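You operate a simulated robot arm through the tools that you are given. There is no shell and no other tool.

Carry out the task below with a simulated robot arm. There is one attempt and no reset: what you move stays moved.

## Task
Test the black-foot cup with the grey block.
Fine: in the low unit: cup on the white seat, cover shut, block in the round holder, push start once and wait for the result; touch no other control.

Only the result counts: the job must be done as asked and must still hold three seconds after the hand-in. Knocking over, shifting, dropping, spilling or breaking anything else fails it. A push-on lid holds only when it is set on centred and level and pressed home; a screw cap is set on level and turned clockwise until tight.

## Robot
A 7-joint arm with a two-finger parallel gripper, fixed in place. Base frame: the origin is at the foot of the arm, x ahead of it, y to its left, z up. Lengths are in m, angles in degrees, forces in N, time in s.
With the tool pointing down near the work surface it reaches from about 0.34 to 0.78 m from the base axis. Its first joint turns from -166.0 to 166.0 degrees. Payload 3.91 kg.
The TCP is the grasp point between the finger pads, 0.03 m short of the fingertips. In the tool frame z runs along the fingers and y along their closing line. The gripper opens to 0.11 m. The fingers are 0.02 m wide and 0.01 m thick; the gripper's body (0.048 by 0.112 m) begins 0.055 m behind the TCP.
Orientation is that of the tool frame in the base frame, as [roll, pitch, yaw] about the fixed x, y, z axes, in that order (R = Rz(yaw) Ry(pitch) Rx(roll)). With the fingers straight down and closing along the base's y, the tool's x points along the base's -x, its y along +y and its z along -z.

## Interface
- The arm moves only by the tool move_arm. Its argument "series" is a list of rows, each an object of numbers (a shift or turn left out is 0, a gripper value left out holds the last): "fingers": the gripper command, from -1 (shut) to 1 (fully open), values between in proportion; "tx", "ty", "tz": the shift along the tool's x, y, z in m; "rx", "ry", "rz": the turn, a rotation vector about the tool's x, y, z in rad. In form: [{"fingers": .., "tx": .., "ty": .., "tz": .., "rx": .., "ry": .., "rz": ..}, ...]. A call has 1 to 20 rows; each row is the pose to reach, as a shift and turn from the pose commanded when the call began, along the tool's axes at that moment. Each row takes 0.2 s and may step no farther than 0.05 m and 8.6 degrees from the row before; otherwise, or with a gripper value out of range, the whole call is refused. A pose out of reach is approached as far as the arm can. The call stops where the force on the tool passes 90 N (or 10 N more than at its start, if that is more) or the arm is blocked; 0.2 s more then pass. The fingers move at their own pace (about 0.153 m/s each) and stop on an object; they squeeze with about 32 N. The grip force told is the motor's: it shows also when the fingers shut on nothing. Time passes only in rows, and 0.2 s behind the last, so rows that repeat a pose let the fingers close. It gives the time, the measured TCP pose, the force on the tool (base axes), the opening and the grip force at its end, in the units of the frame above (readings bear some noise), with the torque about the TCP (base axes, N m) and any sound that the robot's microphone picked up.
- Cameras (640 x 400 px; columns grow to the right, rows downward): "scene" is fixed at [0.411, -0.4838, 1.7624]; the picture's right is [-0.15, 0.99, 0.00], its down [0.88, 0.13, -0.45] and it looks along [-0.45, -0.07, -0.89] (base axes); focal length 333 px, centre (320, 200). "wrist" rides on the gripper at [0.077, 0.007, -0.114] in the tool frame; the picture's right is [-0.09, 1.00, 0.00], its down [-0.80, -0.07, -0.59] and it looks along [-0.59, -0.05, 0.80] (tool axes); focal length 270 px, centre (320, 200). There is no depth. A picture from a camera that has moved, and an enlarged one, comes with that camera's place and axes in the base frame and with its lens. The place of the scene camera against the robot may be out by one fixed shift of up to 0.025 m in any direction.
- snapshot(camera): a new picture of that camera. The clock stands still meanwhile.
- raise_lower(by): slides the trunk up (or, below 0, down) by that many m; the arm rides with it, the base frame stays. It gives what a move gives, with no picture.
- inspect(camera, box): a new picture of the part [left, top, right, bottom] of that camera's present view, enlarged. The clock stands still meanwhile.
- job_done(): hands the job in; it is judged then, once.

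Places have to be worked out from the pictures, the camera data and where the tool is seen. Open the gripper and draw the arm clear of the work before you hand the job in, unless the task says otherwise.

The tools are called after "Call:" as a command line: name --argument value ..., lists and objects as JSON in quotes. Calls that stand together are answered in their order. move_arm: Moves the arm, as the interface text tells. Its arguments: {"type":"object","properties":{"series":{"type":"array","items":{"type":"object","properties":{"fingers":{"type":"number"},"tx":{"type":"number"},"ty":{"type":"number"},"tz":{"type":"number"},"rx":{"type":"number"},"ry":{"type":"number"},"rz":{"type":"number"}}}}},"required":["series"]} The other tools are called the same way: raise_lower (by) slides the trunk up or down; snapshot (camera) takes a picture; inspect (camera, box) takes an enlarged picture of a part of a camera's view; job_done () hands the job in.

At the start:

```text
t: 0.0
tcp_pos: [0.1221, -0.3758, 1.4247]
tool_rot: [179.9, -0.1, 179.9]
ft_force: [-1.1, 0.1, -0.5]
wrist_torque: [0.0, 0.0, -0.03]
grip_width: 0.11
grasp_force: 0.1
trunk travel left (down, up): [-0.575, 0.035]
```

scene: 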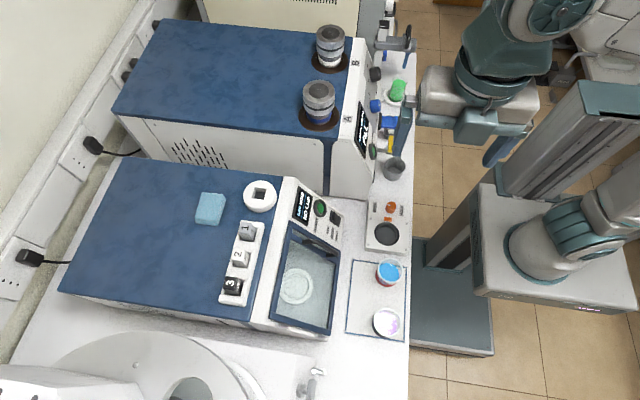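
wrist: 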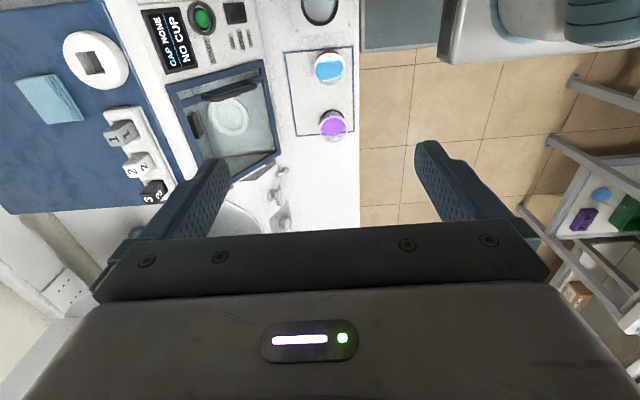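

I'll start by enlarging the parts of the scene view that matter: the low unit, the cups and the blocks.

Call:
inspect --camera "scene" --box '[200, 160, 420, 350]'

Call:
inspect --camera "scene" --box '[340, 240, 420, 350]'

Call:
inspect --camera "wrist" --box '[0, 0, 360, 220]'

Call:
inspect --camera "scene" --box '[290, 0, 430, 260]'

```text
2.11 times, centred on (310, 255) of scene
camera zoom: at [0.411, -0.4838, 1.7624], right [-0.15, 0.99, 0.0], down [0.88, 0.13, -0.45], along [-0.45, -0.07, -0.89], focal length 700 px, centre (341, 84)
```

zoom: 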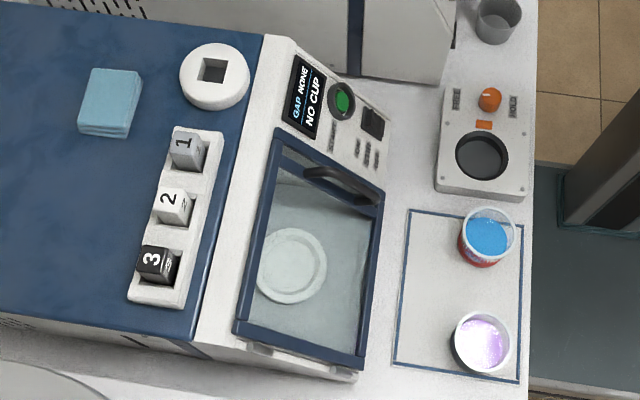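

```text
3.64 times, centred on (380, 295) of scene
camera zoom: at [0.411, -0.4838, 1.7624], right [-0.15, 0.99, 0.0], down [0.88, 0.13, -0.45], along [-0.45, -0.07, -0.89], focal length 1209 px, centre (102, -146)
```

zoom: 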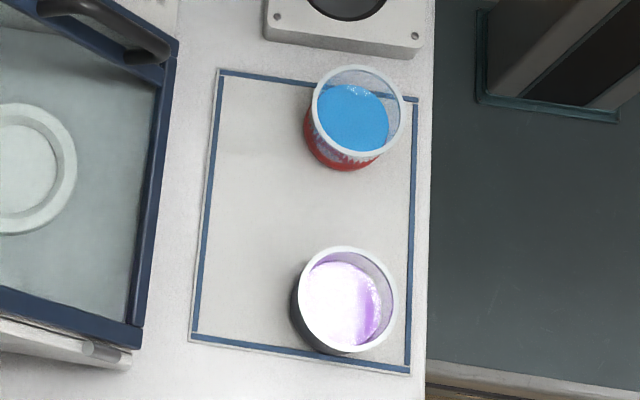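

```text
1.78 times, centred on (180, 110) of wrist
camera zoom: at [0.0457, -0.3695, 1.539], right [0.09, 1.0, 0.0], down [0.8, -0.07, 0.59], along [0.59, -0.05, -0.8], focal length 480 px, centre (569, 360)
```

zoom: 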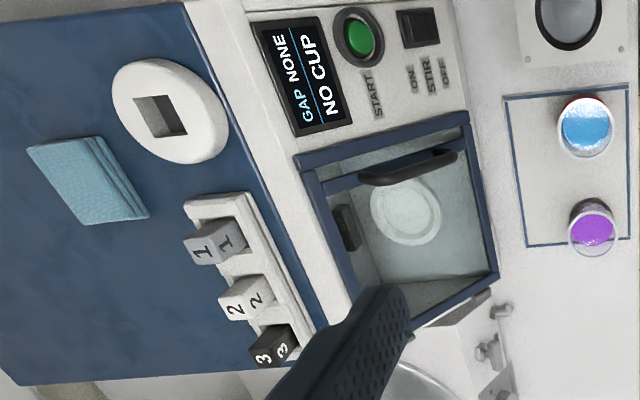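

```text
1.54 times, centred on (360, 130) of scene
camera zoom: at [0.411, -0.4838, 1.7624], right [-0.15, 0.99, 0.0], down [0.88, 0.13, -0.45], along [-0.45, -0.07, -0.89], focal length 512 px, centre (258, 308)
```

zoom: 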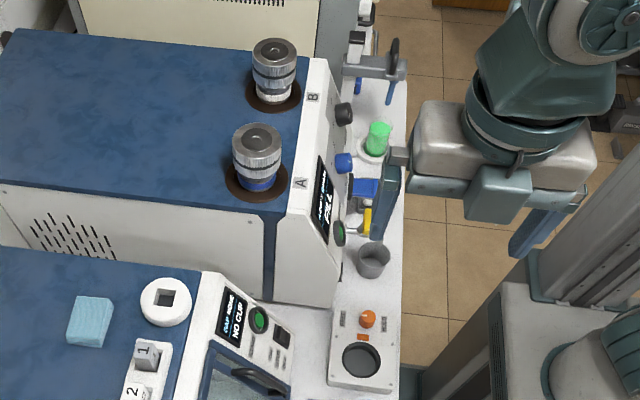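

The black-foot cup appears to be the purple one near (0.285,-0.36,0.94). The unit lies toward -y, so I'll turn the wrist in place to point its camera at the unit and look from there.

Call:
move_arm --series '[{"rz": 0.14}, {"rz": 0.28}, {"rz": 0.42}, {"rz": 0.56}, {"rz": 0.7}, {"rz": 0.84}, {"rz": 0.98}, {"rz": 1.12}, {"rz": 1.26}, {"rz": 1.4}, {"rz": 1.5708}]'

Call:
snapshot --camera "wrist"

Call:
snapshot --camera "scene"

```text
refused: row 11 steps farther than a row can; nothing moved
```

```text
taken
camera wrist: at [0.0457, -0.3695, 1.539], right [0.09, 1.0, 0.0], down [0.8, -0.07, 0.59], along [0.59, -0.05, -0.8], focal length 270 px, centre (320, 200)
```

wrist: 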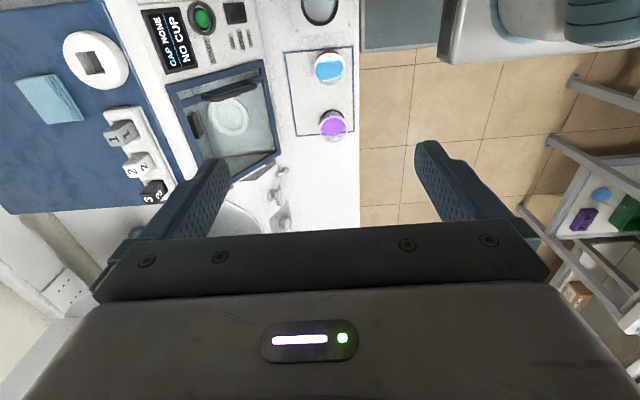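

```text
taken
```

scene: 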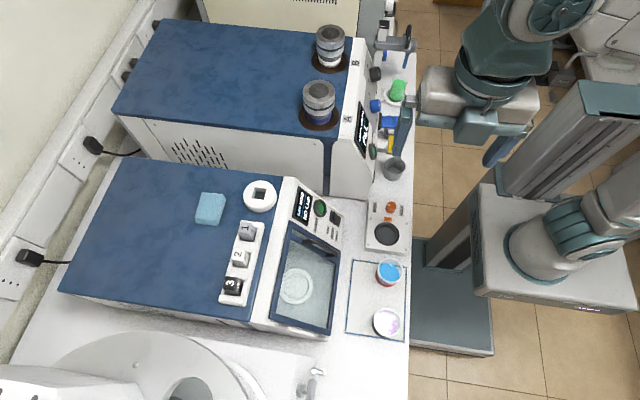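

The last row was too big a turn, so I'll repeat the same rotation in smaller, even steps.

Call:
move_arm --series '[{"rz": 0.14}, {"rz": 0.28}, {"rz": 0.42}, {"rz": 0.56}, {"rz": 0.7}, {"rz": 0.84}, {"rz": 0.98}, {"rz": 1.12}, {"rz": 1.26}, {"rz": 1.4}, {"rz": 1.5}, {"rz": 1.5708}]'

Call:
snapshot --camera "wrist"

```text
t: 2.6
tcp_pos: [0.1223, -0.3761, 1.4247]
tool_rot: [-180.0, 0.0, 89.8]
ft_force: [-1.1, -0.4, 0.3]
wrist_torque: [-0.02, -0.03, -0.01]
grip_width: 0.1101
grasp_force: 0.0
trunk travel left (down, up): [-0.575, 0.035]
```

```text
taken
camera wrist: at [0.13, -0.2992, 1.5389], right [1.0, -0.09, 0.0], down [-0.07, -0.8, 0.59], along [-0.05, -0.59, -0.8], focal length 270 px, centre (320, 200)
```

wrist: 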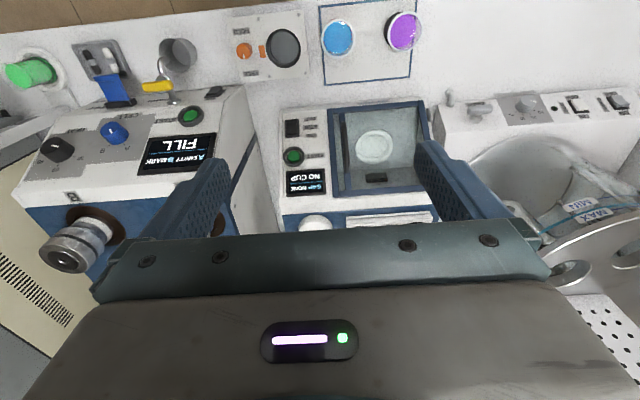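

The view is upside down (image down is -y) and the gripper hides the top of the unit. I'll move further over the unit to see the cover, holder and blocks from above.

Call:
move_arm --series '[{"tx": -0.04, "ty": 0.015}, {"tx": -0.08, "ty": 0.03}, {"tx": -0.12, "ty": 0.045}, {"tx": -0.16, "ty": 0.05}, {"tx": -0.2, "ty": 0.05}]'

Call:
snapshot --camera "wrist"

Call:
inspect --camera "wrist" --box '[200, 0, 460, 160]'

Call:
inspect --camera "wrist" --box '[200, 90, 440, 240]'

```text
t: 3.8
tcp_pos: [0.158, -0.5242, 1.412]
tool_rot: [180.0, 0.1, 89.8]
ft_force: [-1.0, 0.1, -0.1]
wrist_torque: [0.03, -0.09, 0.02]
grip_width: 0.11
grasp_force: 0.0
out of reach, approached as far as the arm can: row 4, 5
trunk travel left (down, up): [-0.575, 0.035]
```

```text
taken
camera wrist: at [0.1656, -0.4487, 1.5259], right [1.0, -0.09, 0.0], down [-0.07, -0.8, 0.59], along [-0.05, -0.59, -0.8], focal length 270 px, centre (320, 200)
```

wrist: 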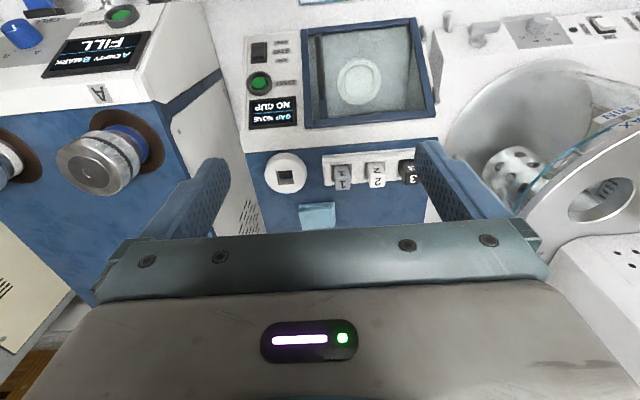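

```text
2.46 times, centred on (330, 80) of wrist
camera zoom: at [0.1656, -0.4487, 1.5259], right [1.0, -0.09, 0.0], down [-0.07, -0.8, 0.59], along [-0.05, -0.59, -0.8], focal length 665 px, centre (295, 495)
```

zoom: 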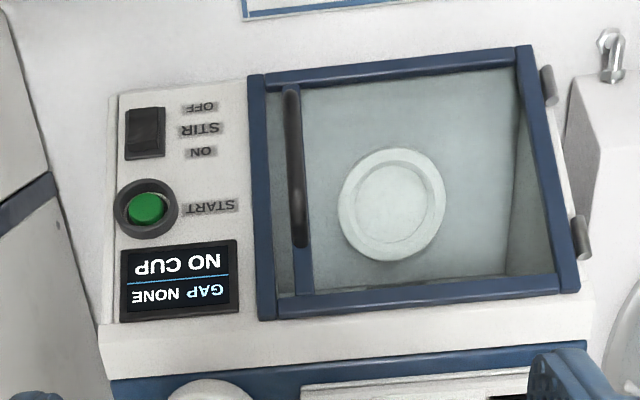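

```text
2.67 times, centred on (320, 165) of wrist
camera zoom: at [0.1656, -0.4487, 1.5259], right [1.0, -0.09, 0.0], down [-0.07, -0.8, 0.59], along [-0.05, -0.59, -0.8], focal length 721 px, centre (320, 293)
```

zoom: 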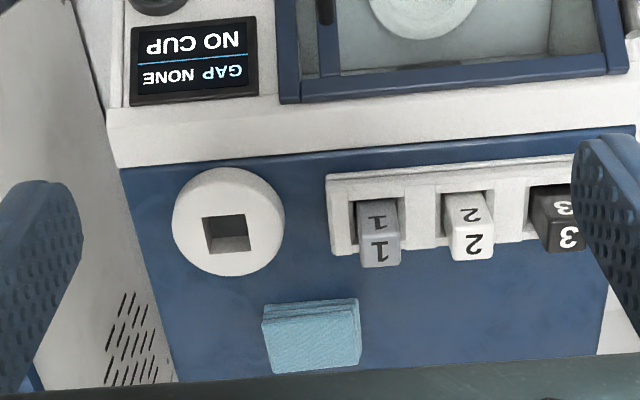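

Triangulating the two wrist views puts the block 1 top near (0.180,-0.688,1.161) and the holder hole near (0.085,-0.682,1.139). The cover is shut, sloped about 48°, hinged on the +x side with its handle near x≈0.16. I'll go lower for a closer view of the cover and handle.

Call:
move_arm --series '[{"tx": 0.02, "tz": 0.04}, {"tx": 0.04, "ty": 0.01, "tz": 0.08}, {"tx": 0.06, "ty": 0.02, "tz": 0.12}, {"tx": 0.08, "ty": 0.03, "tz": 0.16}]'

Call:
snapshot --camera "wrist"

Call:
inspect --camera "wrist" --box '[200, 0, 460, 160]'

```text
t: 4.8
tcp_pos: [0.1906, -0.4433, 1.2514]
tool_rot: [-179.9, 0.1, 89.8]
ft_force: [0.7, -0.1, -0.5]
wrist_torque: [-0.03, -0.01, -0.03]
grip_width: 0.11
grasp_force: 0.0
trunk travel left (down, up): [-0.575, 0.035]
```

```text
taken
camera wrist: at [0.1979, -0.3663, 1.3654], right [1.0, -0.09, 0.0], down [-0.07, -0.8, 0.6], along [-0.05, -0.59, -0.8], focal length 270 px, centre (320, 200)
```

wrist: 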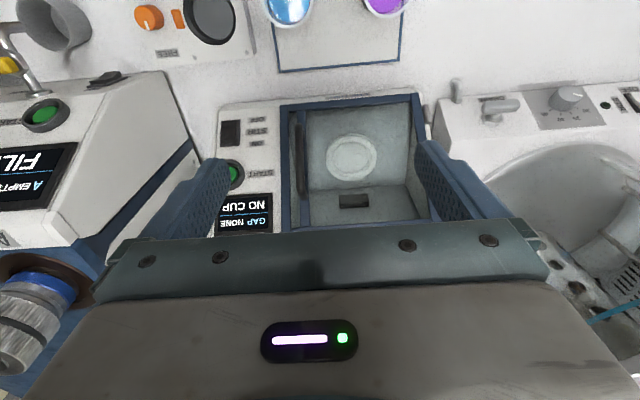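

```text
2.46 times, centred on (330, 80) of wrist
camera zoom: at [0.1979, -0.3663, 1.3654], right [1.0, -0.09, 0.0], down [-0.07, -0.8, 0.6], along [-0.05, -0.59, -0.8], focal length 665 px, centre (295, 495)
```

zoom: 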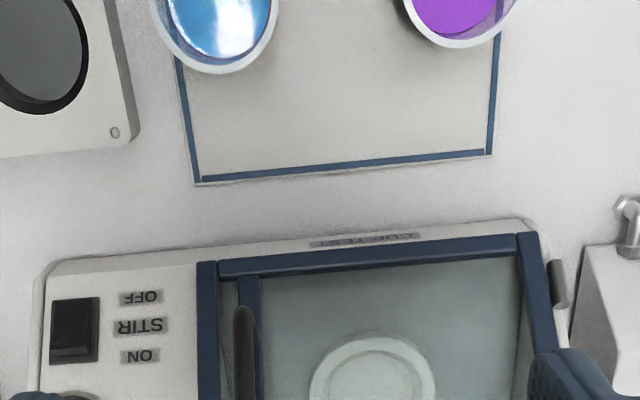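

The chamber with its white seat and the bar handle are now visible. I'll enlarge the cover area for measurements.

Call:
inspect --camera "wrist" --box '[220, 80, 460, 230]'

Call:
inspect --camera "wrist" --box '[260, 80, 360, 220]'

Call:
inspect --camera "scene" --box '[260, 170, 350, 340]'

```text
2.67 times, centred on (340, 155) of wrist
camera zoom: at [0.1979, -0.3663, 1.3654], right [1.0, -0.09, 0.0], down [-0.07, -0.8, 0.6], along [-0.05, -0.59, -0.8], focal length 721 px, centre (267, 320)
```

zoom: 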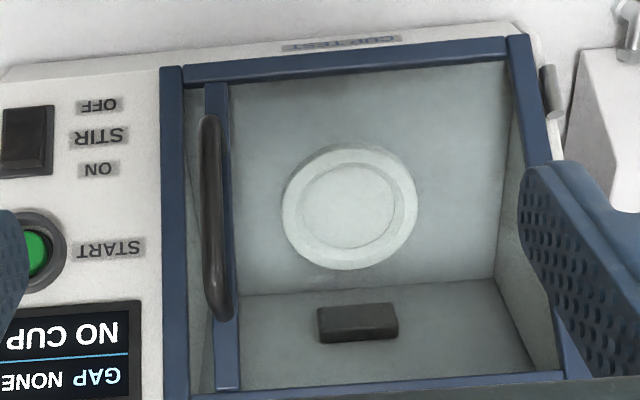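

```text
2.86 times, centred on (310, 150) of wrist
camera zoom: at [0.1979, -0.3663, 1.3654], right [1.0, -0.09, 0.0], down [-0.07, -0.8, 0.6], along [-0.05, -0.59, -0.8], focal length 772 px, centre (349, 343)
```

zoom: 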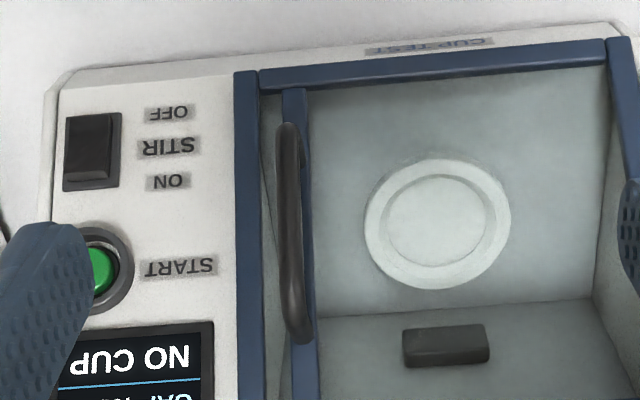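

```text
2.35 times, centred on (305, 255) of scene
camera zoom: at [0.411, -0.4838, 1.7624], right [-0.15, 0.99, 0.0], down [0.88, 0.13, -0.45], along [-0.45, -0.07, -0.89], focal length 783 px, centre (355, 71)
```

zoom: 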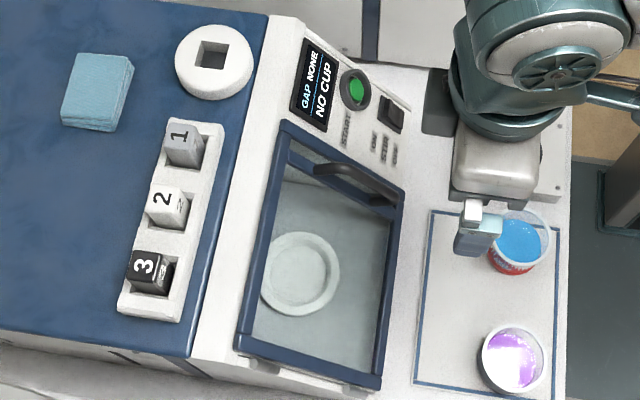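

Handle mid-bar is about (0.156,-0.531,1.053), roughly 28 mm off the sloped lid, and the hinge axis is at x≈0.339. The seat is about (0.230,-0.585,0.955). I'll tilt the tool square to the lid, partly close the fingers and hover above the handle.

Call:
move_arm --series '[{"fingers": -0.3, "tz": 0.02, "ry": -0.12}, {"tz": 0.04, "ty": -0.01, "ry": -0.25}, {"tz": 0.06, "ty": -0.015, "ry": -0.38}, {"tz": 0.08, "ty": -0.02, "ry": -0.51}, {"tz": 0.1, "ty": -0.03, "tx": -0.01, "ry": -0.64}, {"tz": 0.12, "ty": -0.035, "tx": -0.013, "ry": -0.75}, {"tz": 0.132, "ty": -0.035, "tx": -0.013, "ry": -0.845}]'

Call:
snapshot --camera "wrist"

Call:
inspect --camera "scene" --box '[230, 120, 450, 340]'

```text
t: 6.4
tcp_pos: [0.15, -0.4593, 1.1313]
tool_rot: [-178.4, 44.6, 89.8]
ft_force: [-0.4, -0.2, -1.1]
wrist_torque: [-0.01, -0.03, 0.0]
grip_width: 0.0385
grasp_force: 0.0
out of reach, approached as far as the arm can: row 6, 7
trunk travel left (down, up): [-0.575, 0.035]
```

```text
taken
camera wrist: at [0.1612, -0.3246, 1.1582], right [1.0, -0.08, 0.04], down [-0.05, -0.15, 0.99], along [-0.08, -0.98, -0.16], focal length 270 px, centre (320, 200)
```

wrist: 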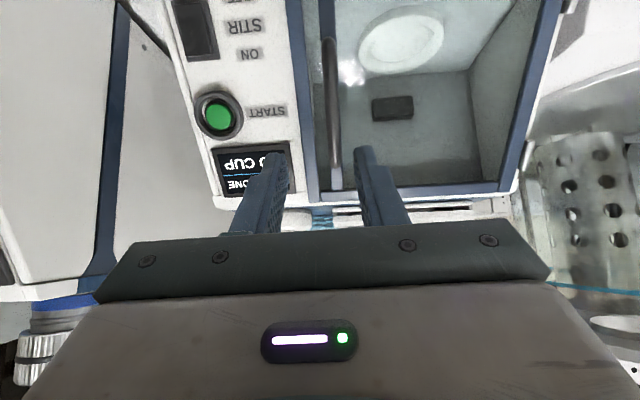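

```text
1.82 times, centred on (340, 230) of scene
camera zoom: at [0.411, -0.4838, 1.7624], right [-0.15, 0.99, 0.0], down [0.88, 0.13, -0.45], along [-0.45, -0.07, -0.89], focal length 605 px, centre (284, 146)
```

zoom: 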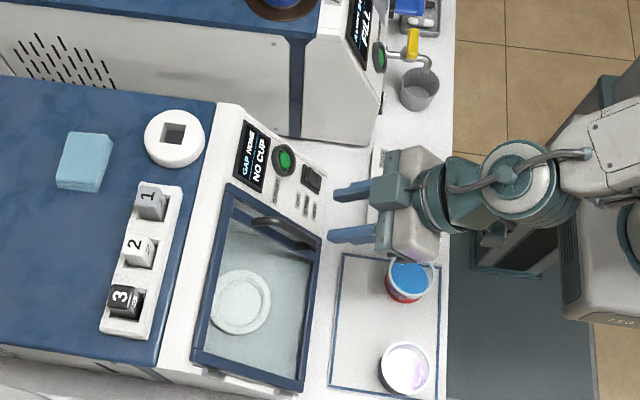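

The arm can't reach the full tilt with the trunk this high. I'll back off upward and reduce the tilt before lowering the trunk, which gives the wrist more room.

Call:
move_arm --series '[{"tz": -0.04, "tx": -0.02, "ry": 0.1}, {"tz": -0.08, "tx": -0.04, "ry": 0.22}, {"tz": -0.12, "tx": -0.06, "ry": 0.34}, {"tz": -0.15, "tx": -0.09, "ry": 0.46}, {"tz": -0.18, "tx": -0.11, "ry": 0.58}]'

```text
t: 7.6
tcp_pos: [0.1567, -0.4097, 1.3377]
tool_rot: [-178.8, 11.4, 88.9]
ft_force: [-0.1, 0.0, 0.3]
wrist_torque: [0.0, -0.02, -0.01]
grip_width: 0.0384
grasp_force: 0.1
trunk travel left (down, up): [-0.575, 0.035]
```

The TCP is now clear at z=1.338, so I'll lower the trunk 0.2 m, which takes it to about 1.138.

Call:
raise_lower --by -0.2

Call:
snapshot --camera "scene"

```text
t: 9.8
tcp_pos: [0.1563, -0.4108, 1.1371]
tool_rot: [-178.7, 11.4, 88.8]
ft_force: [-0.4, -0.1, -0.2]
wrist_torque: [0.0, 0.0, -0.01]
grip_width: 0.0384
grasp_force: 0.0
trunk travel left (down, up): [-0.375, 0.235]
```

```text
taken
```

scene: 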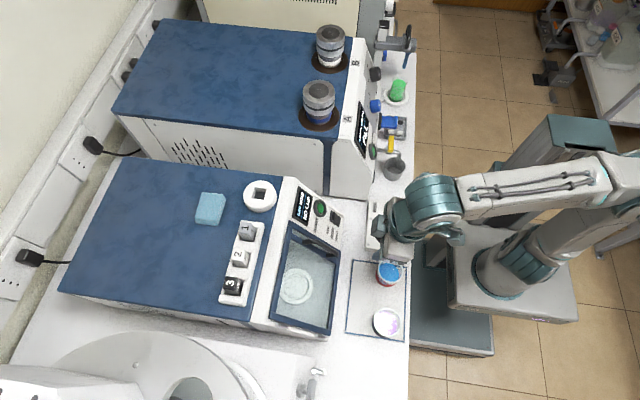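

The TCP is at (0.156,-0.411,1.137). I'll tilt again to be normal to the lid and hover over the handle.

Call:
move_arm --series '[{"ry": -0.13, "tx": -0.008, "tz": 0.005}, {"ry": -0.26, "tx": -0.016, "tz": 0.01}, {"ry": -0.39, "tx": -0.024, "tz": 0.016}, {"ry": -0.52, "tx": -0.032, "tz": 0.021}, {"ry": -0.646, "tx": -0.0407, "tz": 0.0265}]'

Call:
snapshot --camera "wrist"

```text
t: 11.0
tcp_pos: [0.1538, -0.4557, 1.1189]
tool_rot: [-178.3, 48.6, 90.0]
ft_force: [-0.4, 0.3, 0.9]
wrist_torque: [0.04, 0.01, 0.03]
grip_width: 0.0387
grasp_force: 0.2
trunk travel left (down, up): [-0.375, 0.235]
```

```text
taken
camera wrist: at [0.1654, -0.3191, 1.137], right [1.0, -0.08, 0.05], down [-0.05, -0.08, 1.0], along [-0.08, -0.99, -0.09], focal length 270 px, centre (320, 200)
```

wrist: 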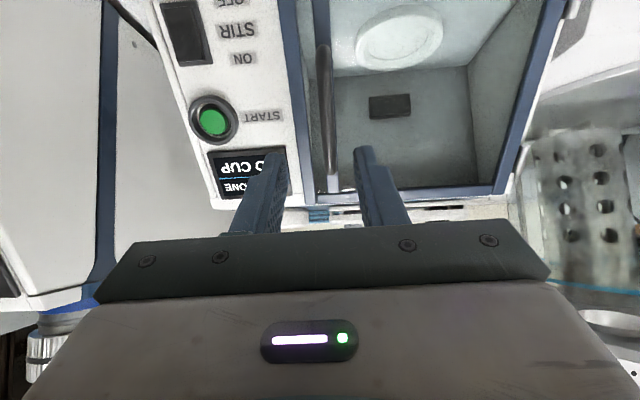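

The tool is square to the lid, and the handle reads about 4 mm to the +x side of the TCP line. I'll advance about 80 mm along the tool axis so the bar sits between the fingertips.

Call:
move_arm --series '[{"tz": 0.02, "ty": 0.002}, {"tz": 0.04, "ty": 0.004}, {"tz": 0.06, "ty": 0.004}, {"tz": 0.075, "ty": 0.004}]'

Call:
snapshot --camera "wrist"

Call:
inspect --camera "scene" --box '[260, 180, 360, 280]'

```text
t: 12.0
tcp_pos: [0.1546, -0.5127, 1.0678]
tool_rot: [-178.2, 48.4, 90.0]
ft_force: [-0.3, 0.4, 0.2]
wrist_torque: [-0.02, -0.03, 0.02]
grip_width: 0.0385
grasp_force: 0.1
trunk travel left (down, up): [-0.375, 0.235]
```

```text
taken
camera wrist: at [0.1664, -0.3771, 1.0872], right [1.0, -0.08, 0.04], down [-0.05, -0.09, 0.99], along [-0.08, -0.99, -0.09], focal length 270 px, centre (320, 200)
```

wrist: 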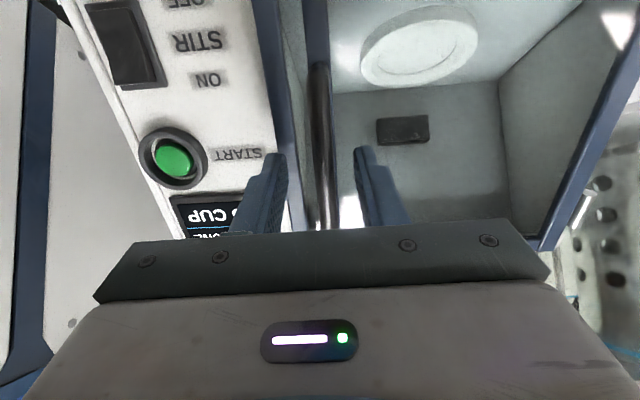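

```text
4.00 times, centred on (310, 230) of scene
camera zoom: at [0.411, -0.4838, 1.7624], right [-0.15, 0.99, 0.0], down [0.88, 0.13, -0.45], along [-0.45, -0.07, -0.89], focal length 1330 px, centre (360, 80)
```

zoom: 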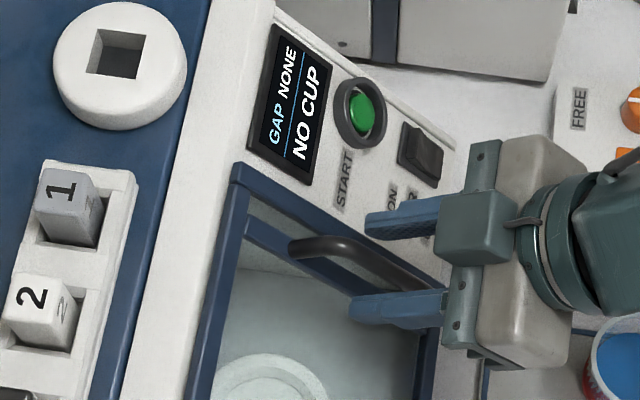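

The bar now lies centred between the fingertips. I'll go 6 mm deeper and close on it.

Call:
move_arm --series '[{"tz": 0.007}, {"tz": 0.007, "fingers": -1}, {"tz": 0.007, "fingers": -1}, {"tz": 0.007, "fingers": -1}]'

Call:
snapshot --camera "wrist"

Call:
inspect --camera "scene" --box '[260, 180, 360, 280]'

```text
t: 13.0
tcp_pos: [0.1582, -0.5177, 1.0649]
tool_rot: [-178.2, 48.4, 90.1]
ft_force: [7.6, -1.3, -1.8]
wrist_torque: [-0.03, -0.24, -0.1]
grip_width: 0.0108
grasp_force: 44.7
trunk travel left (down, up): [-0.375, 0.235]
```

```text
taken
camera wrist: at [0.1685, -0.3821, 1.083], right [1.0, -0.08, 0.05], down [-0.05, -0.09, 0.99], along [-0.08, -0.99, -0.09], focal length 270 px, centre (320, 200)
```

wrist: 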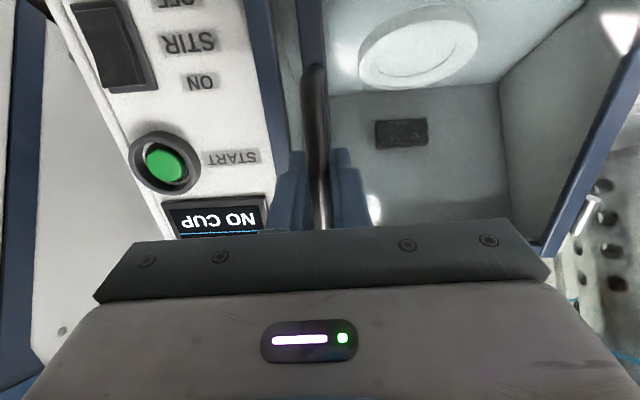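

```text
4.00 times, centred on (310, 230) of scene
camera zoom: at [0.411, -0.4838, 1.7624], right [-0.15, 0.99, 0.0], down [0.88, 0.13, -0.45], along [-0.45, -0.07, -0.89], focal length 1330 px, centre (360, 80)
```

zoom: 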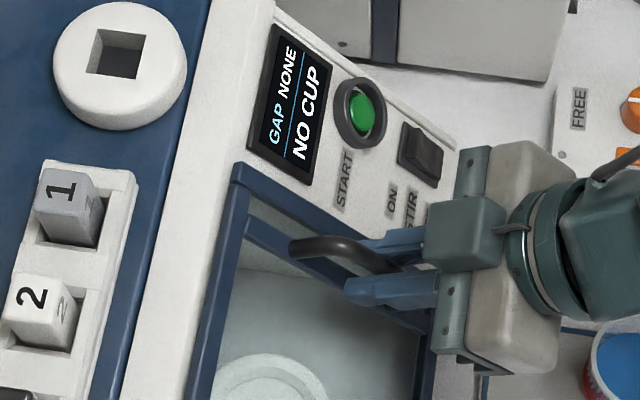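

The bar is gripped (10.8 mm) near x≈0.159. I'll begin swinging the lid about its +x hinge with a first small arc and check the forces.

Call:
move_arm --series '[{"ty": 0.007, "tz": -0.0125, "rx": 0.07}, {"ty": 0.0118, "tz": -0.0247, "rx": 0.14}, {"ty": 0.0118, "tz": -0.0247, "rx": 0.14}]'

Call:
snapshot --camera "scene"

```text
t: 13.8
tcp_pos: [0.165, -0.4991, 1.0802]
tool_rot: [-170.1, 48.3, 89.7]
ft_force: [-13.6, 9.9, -8.9]
wrist_torque: [0.49, -0.44, -0.63]
grip_width: 0.0108
grasp_force: 44.8
trunk travel left (down, up): [-0.375, 0.235]
```

```text
taken
```

scene: 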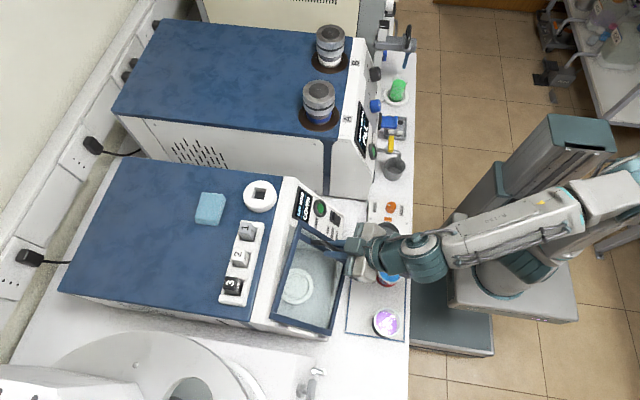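

The lid is following the arc with only modest force. I'll continue the swing with the small bias removed.

Call:
move_arm --series '[{"ty": 0.0005, "tz": -0.0125, "rx": 0.07}, {"ty": 0.0055, "tz": -0.0247, "rx": 0.14}, {"ty": 0.011, "tz": -0.0365, "rx": 0.21}, {"ty": 0.0175, "tz": -0.0479, "rx": 0.28}]'

```text
t: 14.8
tcp_pos: [0.1921, -0.4591, 1.1091]
tool_rot: [-154.3, 48.2, 89.8]
ft_force: [-17.0, 34.2, -26.1]
wrist_torque: [-0.36, -0.67, -0.65]
grip_width: 0.0111
grasp_force: 45.1
trunk travel left (down, up): [-0.375, 0.235]
```

A side force of about 42 N has built up along the slope, so the real hinge axis is a bit steeper than I assumed. I'll ease the tool along +s to relieve it.

Call:
move_arm --series '[{"tx": 0.004}, {"tx": 0.007}]'

```text
t: 15.4
tcp_pos: [0.1926, -0.4596, 1.1094]
tool_rot: [-154.4, 49.0, 89.9]
ft_force: [-10.7, 2.3, 10.9]
wrist_torque: [0.38, -0.89, -0.67]
grip_width: 0.011
grasp_force: 45.3
trunk travel left (down, up): [-0.375, 0.235]
```

The force is relieved: the lid slope is really about 52.6°, so I've corrected the hinge axis. I'll continue swinging around the corrected axis.

Call:
move_arm --series '[{"tx": 0.0003, "ty": 0.004, "tz": -0.0126, "rx": 0.07, "ry": 0.002, "rz": 0.0047}, {"tx": 0.0006, "ty": 0.0089, "tz": -0.0248, "rx": 0.14, "ry": 0.004, "rz": 0.0094}, {"tx": 0.0012, "ty": 0.0147, "tz": -0.0366, "rx": 0.21, "ry": 0.006, "rz": 0.014}, {"tx": 0.0018, "ty": 0.0211, "tz": -0.048, "rx": 0.28, "ry": 0.008, "rz": 0.019}]'

Call:
snapshot --camera "scene"

```text
t: 16.4
tcp_pos: [0.2303, -0.432, 1.1303]
tool_rot: [-139.8, 49.0, 88.0]
ft_force: [-20.1, 3.7, 40.6]
wrist_torque: [-0.09, -0.67, -0.68]
grip_width: 0.0109
grasp_force: 45.1
trunk travel left (down, up): [-0.375, 0.235]
```

```text
taken
```

scene: 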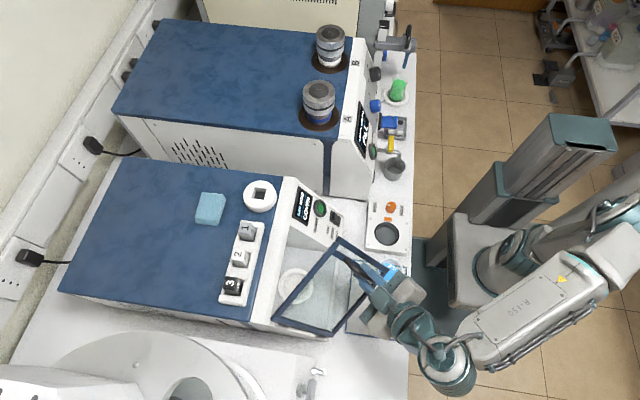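

The lid is about 40° open with about 34 N outward and 30 N of slope-wise preload. I'll correct both before going on.

Call:
move_arm --series '[{"tx": -0.002, "ty": -0.002}, {"tx": -0.004, "ty": -0.004}]'

```text
t: 17.0
tcp_pos: [0.2309, -0.4314, 1.1306]
tool_rot: [-139.5, 48.7, 88.4]
ft_force: [-14.1, 5.2, 18.7]
wrist_torque: [-1.64, 0.31, -0.06]
grip_width: 0.0112
grasp_force: 45.4
trunk travel left (down, up): [-0.375, 0.235]
```

Residual forces are acceptable now. I refit the arc (radius about 0.177) and will swing another 20° or so.

Call:
move_arm --series '[{"tx": -0.001, "ty": 0.001, "tz": -0.0119, "rx": 0.07, "ry": 0.002, "rz": 0.0044}, {"tx": -0.0007, "ty": 0.005, "tz": -0.0236, "rx": 0.14, "ry": 0.004, "rz": 0.009}, {"tx": -0.0003, "ty": 0.0097, "tz": -0.035, "rx": 0.21, "ry": 0.006, "rz": 0.013}, {"tx": 0.0001, "ty": 0.0152, "tz": -0.046, "rx": 0.28, "ry": 0.009, "rz": 0.018}]'

Call:
snapshot --camera "scene"

```text
t: 18.0
tcp_pos: [0.2741, -0.414, 1.1447]
tool_rot: [-124.7, 48.8, 86.5]
ft_force: [-0.3, 29.3, -30.5]
wrist_torque: [-0.69, -0.51, -0.45]
grip_width: 0.0116
grasp_force: 45.4
trunk travel left (down, up): [-0.375, 0.235]
```

```text
taken
```

scene: 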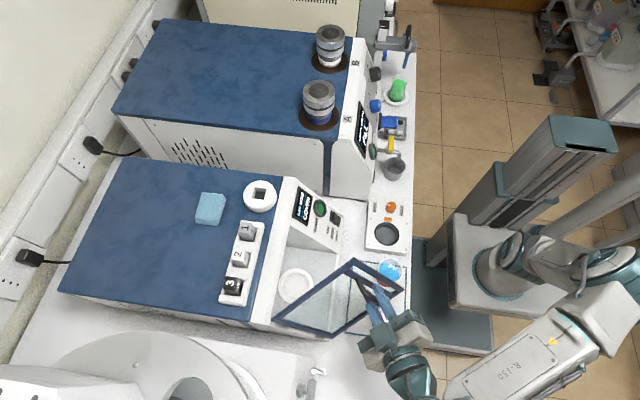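

The lid is about 55° open, with side force along the slope again. I'll relieve that and keep rotating.

Call:
move_arm --series '[{"tx": 0.006}, {"tx": 0.0067, "ty": 0.003, "tz": -0.0119, "rx": 0.07, "ry": 0.002, "rz": 0.0044}, {"tx": 0.0073, "ty": 0.007, "tz": -0.0236, "rx": 0.14, "ry": 0.004, "rz": 0.009}, {"tx": 0.008, "ty": 0.0117, "tz": -0.035, "rx": 0.21, "ry": 0.006, "rz": 0.013}, {"tx": 0.0085, "ty": 0.0172, "tz": -0.046, "rx": 0.28, "ry": 0.009, "rz": 0.018}]'

Call:
snapshot --camera "scene"

```text
t: 19.2
tcp_pos: [0.3211, -0.4061, 1.1515]
tool_rot: [-109.6, 50.1, 85.2]
ft_force: [0.3, -10.3, 24.2]
wrist_torque: [-1.1, 0.4, 0.36]
grip_width: 0.011
grasp_force: 44.8
trunk travel left (down, up): [-0.375, 0.235]
```

```text
taken
```

scene: 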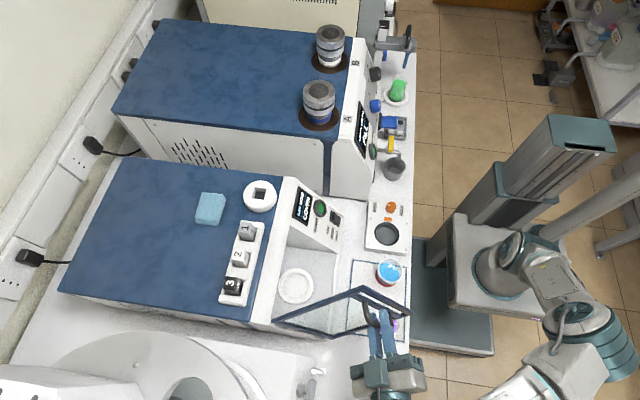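

About 70° now. I'll trim the slope bias and continue past vertical.

Call:
move_arm --series '[{"tx": -0.003}, {"tx": -0.0023, "ty": 0.003, "tz": -0.0119, "rx": 0.07, "ry": 0.002, "rz": 0.0044}, {"tx": -0.0017, "ty": 0.007, "tz": -0.0236, "rx": 0.14, "ry": 0.004, "rz": 0.009}, {"tx": -0.001, "ty": 0.0117, "tz": -0.035, "rx": 0.21, "ry": 0.006, "rz": 0.013}, {"tx": -0.0005, "ty": 0.0172, "tz": -0.046, "rx": 0.28, "ry": 0.009, "rz": 0.018}]'

Call:
snapshot --camera "scene"

```text
t: 20.4
tcp_pos: [0.3647, -0.4073, 1.1499]
tool_rot: [-96.2, 50.6, 84.5]
ft_force: [0.5, 14.5, 6.4]
wrist_torque: [-0.91, 0.55, 0.31]
grip_width: 0.0109
grasp_force: 45.4
out of reach, approached as far as the arm can: row 5
trunk travel left (down, up): [-0.375, 0.235]
```

```text
taken
```

scene: 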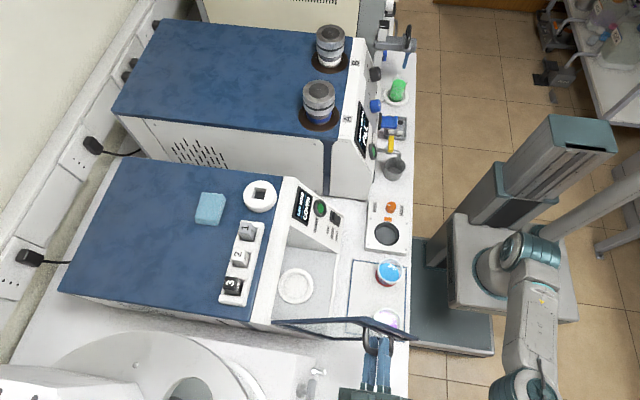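

The wrist has hit its rotation limit at about 83° open. I'll keep squeezing and just translate, letting the round bar turn in the pads, to take the lid past vertical.

Call:
move_arm --series '[{"tz": -0.012, "ty": 0.001}, {"tz": -0.023, "ty": 0.003}, {"tz": -0.034, "ty": 0.006}, {"tz": -0.044, "ty": 0.009}]'

Call:
snapshot --camera "scene"

```text
t: 21.4
tcp_pos: [0.374, -0.3979, 1.1358]
tool_rot: [-94.6, 49.5, 84.2]
ft_force: [-8.6, -34.9, -12.9]
wrist_torque: [-1.0, 0.05, 0.0]
grip_width: 0.0118
grasp_force: 45.0
out of reach, approached as far as the arm can: row 1, 2, 3, 4
trunk travel left (down, up): [-0.375, 0.235]
```

```text
taken
```

scene: 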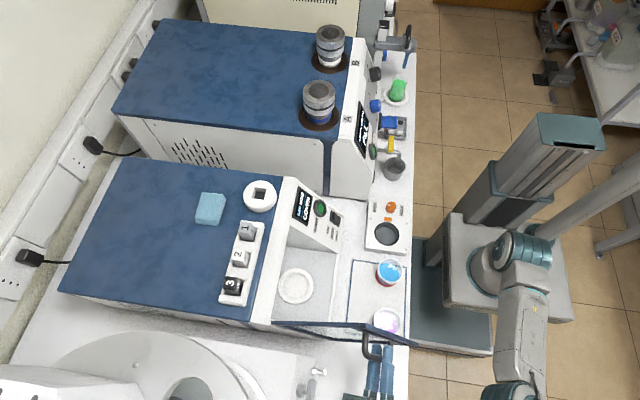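

Further pull is out of reach in this wrist pose. I'll rotate the tool back around the bar (the bar turns in the pads) to regain reach, then read the position.

Call:
move_arm --series '[{"rx": -0.1, "ty": -0.002}, {"rx": -0.2, "ty": -0.004}, {"rx": -0.3, "ty": -0.005, "tz": 0.001}, {"rx": -0.4, "ty": -0.007, "tz": 0.001}]'

Call:
snapshot --camera "scene"

Call:
snapshot --camera "wrist"

```text
t: 22.5
tcp_pos: [0.3542, -0.3748, 1.1516]
tool_rot: [-118.9, 50.8, 79.4]
ft_force: [-2.7, -2.2, 2.3]
wrist_torque: [0.1, -0.2, -0.22]
grip_width: 0.0003
grasp_force: 37.9
trunk travel left (down, up): [-0.375, 0.235]
stopped in row 4: the arm was blocked; the commanded pose is now the measured one
```

```text
taken
```

scene: 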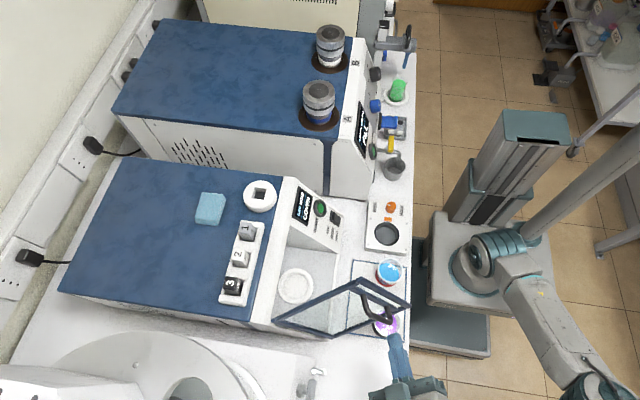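

```text
taken
camera wrist: at [0.4718, -0.309, 1.1231], right [0.34, -0.81, -0.48], down [0.43, -0.32, 0.84], along [-0.84, -0.49, 0.24], focal length 270 px, centre (320, 200)
```

wrist: 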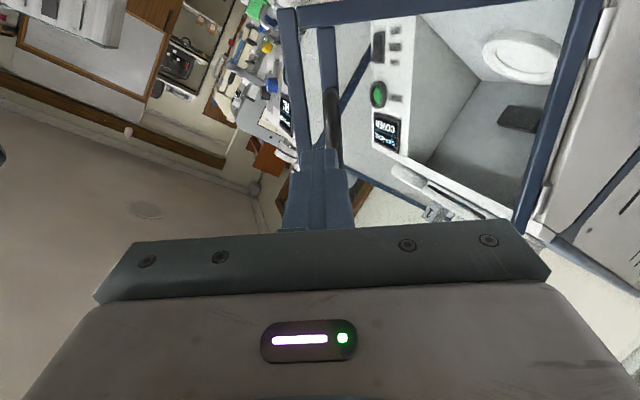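

The bar slipped out of the fingers and the lid now sits at about 60–65°. I'll let a little time pass without moving to see if it holds there.

Call:
move_arm --series '[{"tz": 0}, {"tz": 0}]'

Call:
snapshot --camera "scene"

Call:
snapshot --camera "wrist"

```text
t: 22.8
tcp_pos: [0.3551, -0.1538, 1.1878]
tool_rot: [-122.4, 60.3, 80.5]
ft_force: [3.5, -0.5, 1.2]
wrist_torque: [0.05, -0.06, -0.11]
grip_width: 0.0
grasp_force: 38.2
trunk travel left (down, up): [-0.375, 0.235]
stopped in row 1: the arm was blocked; the commanded pose is now the measured one
```

```text
taken
```

scene: 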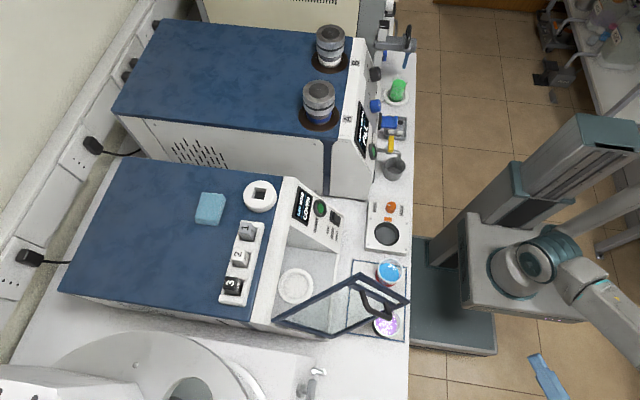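

```text
taken
camera wrist: at [0.4691, -0.0857, 1.1485], right [0.4, -0.85, -0.34], down [0.45, -0.14, 0.88], along [-0.8, -0.5, 0.32], focal length 270 px, centre (320, 200)
```

wrist: 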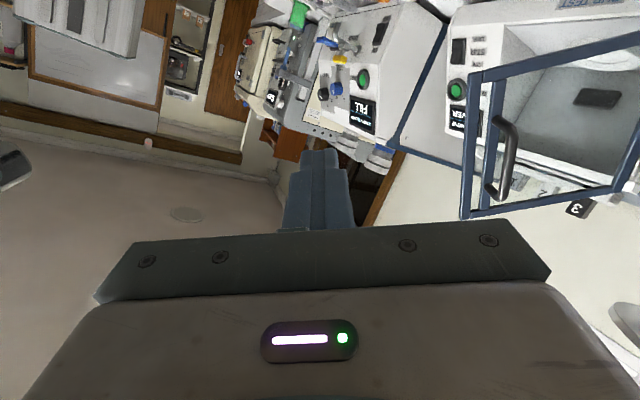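

The arm sprang back (it had been loaded against its limits), but the lid holds its angle in both pictures. I'll wait one more idle moment to confirm that the arm and lid are at rest.

Call:
move_arm --series '[{"tz": 0}, {"tz": 0}]'

Call:
snapshot --camera "scene"

```text
t: 23.3
tcp_pos: [0.3451, -0.3903, 1.131]
tool_rot: [-119.5, 49.5, 79.5]
ft_force: [-1.9, 1.3, 0.1]
wrist_torque: [-0.05, -0.12, 0.15]
grip_width: 0.0
grasp_force: 37.8
trunk travel left (down, up): [-0.375, 0.235]
stopped in row 2: the arm was blocked; the commanded pose is now the measured one
```

```text
taken
```

scene: 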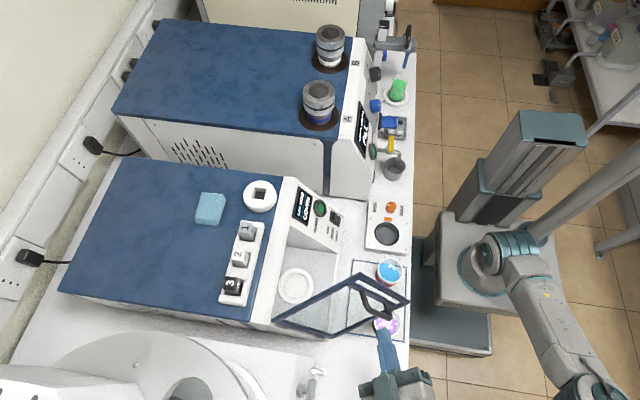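

The arm is swinging between two poses because it's jammed in a bad configuration. I'll move it up and away from the lid while unwinding the wrist back toward the relaxed pose.

Call:
move_arm --series '[{"tx": -0.02, "ty": -0.03, "tz": -0.015, "rx": -0.1}, {"tx": -0.041, "ty": -0.061, "tz": -0.029, "rx": -0.22}, {"tx": -0.061, "ty": -0.091, "tz": -0.043, "rx": -0.34}, {"tx": -0.082, "ty": -0.122, "tz": -0.058, "rx": -0.46}]'

Call:
snapshot --camera "scene"

```text
t: 23.9
tcp_pos: [0.35, -0.1858, 1.2151]
tool_rot: [-130.5, 57.9, 78.5]
ft_force: [1.9, -1.3, 0.3]
wrist_torque: [0.05, 0.04, -0.17]
grip_width: 0.0
grasp_force: 37.8
trunk travel left (down, up): [-0.375, 0.235]
stopped in row 2: the arm was blocked; the commanded pose is now the measured one
```

```text
taken
```

scene: 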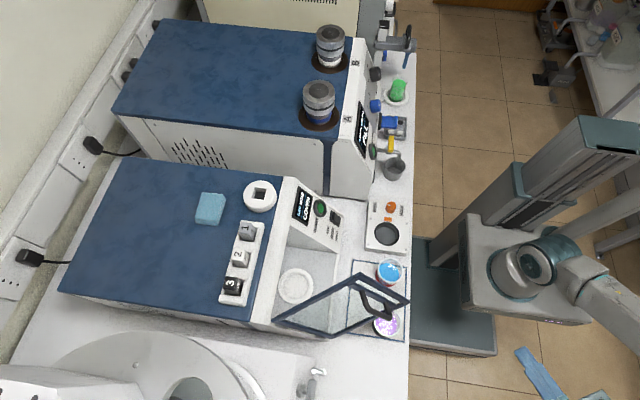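

The robot body itself is swaying, with a period of about 1 s. I'll hold still and let it die down while watching the readings.

Call:
move_arm --series '[{"tz": 0}]'

Call:
move_arm --series '[{"tz": 0}]'

Call:
move_arm --series '[{"tz": 0}]'

```text
t: 24.4
tcp_pos: [0.3433, -0.3046, 1.188]
tool_rot: [-129.1, 52.5, 78.6]
ft_force: [-1.0, -0.2, 0.5]
wrist_torque: [0.0, -0.02, 0.05]
grip_width: 0.0001
grasp_force: 37.6
trunk travel left (down, up): [-0.375, 0.235]
stopped in row 1: the arm was blocked; the commanded pose is now the measured one
```

```text
t: 24.9
tcp_pos: [0.3444, -0.2706, 1.1957]
tool_rot: [-129.5, 54.0, 78.5]
ft_force: [-0.5, 0.4, 0.2]
wrist_torque: [0.01, -0.01, -0.02]
grip_width: 0.0
grasp_force: 37.5
trunk travel left (down, up): [-0.375, 0.235]
```

```text
t: 25.2
tcp_pos: [0.3452, -0.2701, 1.1934]
tool_rot: [-129.4, 54.1, 78.6]
ft_force: [-0.4, 2.5, -1.2]
wrist_torque: [-0.06, -0.02, 0.16]
grip_width: 0.0
grasp_force: 37.5
trunk travel left (down, up): [-0.375, 0.235]
```

The arm has settled at (0.345,-0.270,1.193). I'll check the state of the lid, the cups and everything around.

Call:
snapshot --camera "scene"

Call:
inspect --camera "scene" --box '[250, 160, 430, 350]'

Call:
snapshot --camera "wrist"

```text
taken
```

scene: 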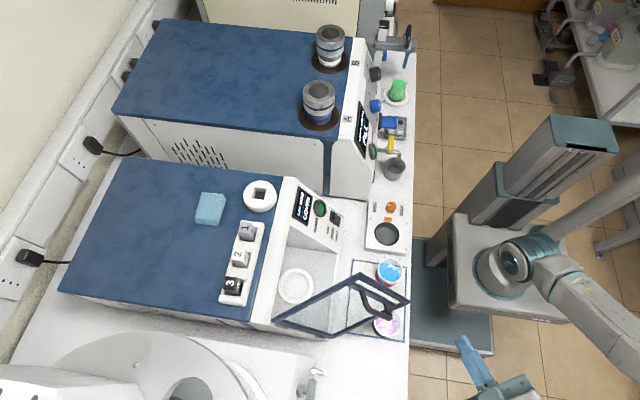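

```text
2.11 times, centred on (340, 255) of scene
camera zoom: at [0.411, -0.4838, 1.7624], right [-0.15, 0.99, 0.0], down [0.88, 0.13, -0.45], along [-0.45, -0.07, -0.89], focal length 700 px, centre (278, 84)
```

zoom: 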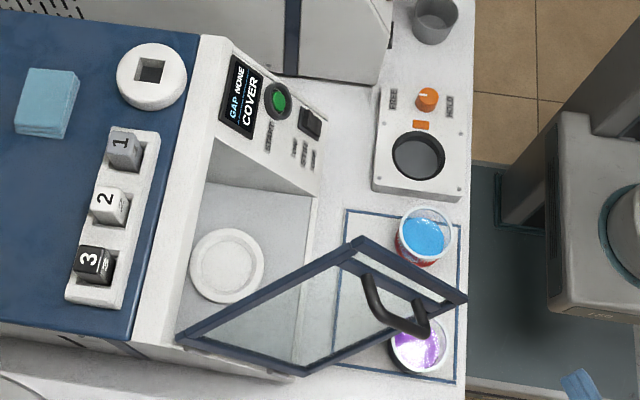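

```text
taken
camera wrist: at [0.4568, -0.1905, 1.1711], right [0.49, -0.79, -0.38], down [0.38, -0.2, 0.9], along [-0.79, -0.58, 0.2], focal length 270 px, centre (320, 200)
```

wrist: 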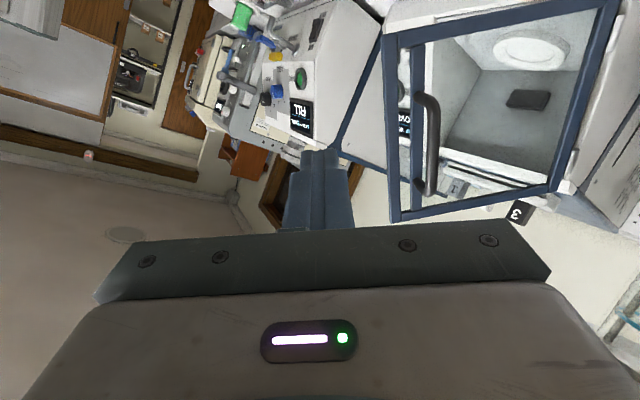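

The lid holds itself at about 60° by friction, and the cups and the other items look undisturbed. I'll bring the tool round in front with fingers shut and unrolled, so I can push the lid's inner face further open.

Call:
move_arm --series '[{"tx": -0.0028, "ty": -0.0126, "tz": 0.0149, "rx": -0.13, "ry": 0.0016, "rz": -0.0185}, {"tx": -0.0057, "ty": -0.0253, "tz": 0.0297, "rx": -0.26, "ry": 0.0032, "rz": -0.037}, {"tx": -0.0085, "ty": -0.038, "tz": 0.0446, "rx": -0.39, "ry": 0.0048, "rz": -0.0553}, {"tx": -0.0113, "ty": -0.0506, "tz": 0.0594, "rx": -0.52, "ry": 0.0064, "rz": -0.0738}, {"tx": -0.0142, "ty": -0.0632, "tz": 0.0742, "rx": -0.65, "ry": 0.008, "rz": -0.0922}, {"tx": -0.017, "ty": -0.0759, "tz": 0.0891, "rx": -0.78, "ry": 0.0096, "rz": -0.1107}, {"tx": -0.0199, "ty": -0.0886, "tz": 0.104, "rx": -0.91, "ry": 0.0112, "rz": -0.1292}, {"tx": -0.0227, "ty": -0.1012, "tz": 0.1188, "rx": -1.0386, "ry": 0.0128, "rz": -0.1476}]'

Call:
snapshot --camera "scene"

Call:
snapshot --camera "wrist"

```text
t: 27.1
tcp_pos: [0.2115, -0.295, 1.1861]
tool_rot: [-178.8, 48.3, 90.0]
ft_force: [0.6, -0.3, 1.2]
wrist_torque: [0.02, -0.01, 0.01]
grip_width: 0.0002
grasp_force: 37.8
out of reach, approached as far as the arm can: row 8
trunk travel left (down, up): [-0.375, 0.235]
```

```text
taken
```

scene: 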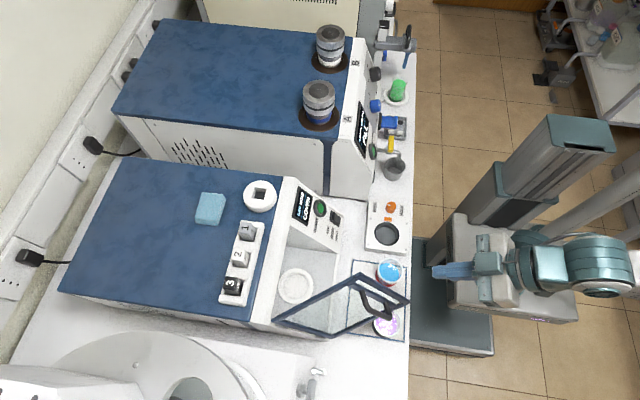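

```text
taken
camera wrist: at [0.2227, -0.1593, 1.2049], right [1.0, -0.08, 0.05], down [-0.06, -0.09, 0.99], along [-0.07, -0.99, -0.09], focal length 270 px, centre (320, 200)
```

wrist: 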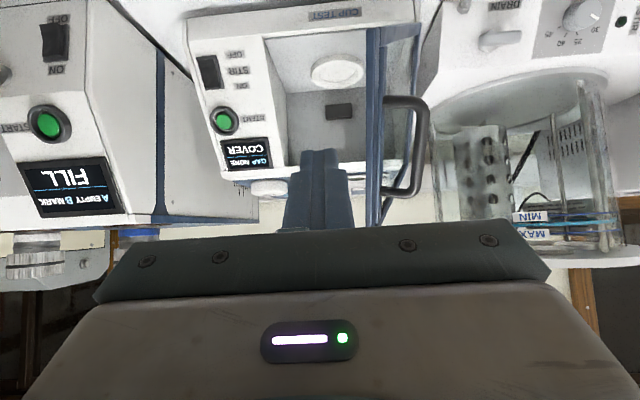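

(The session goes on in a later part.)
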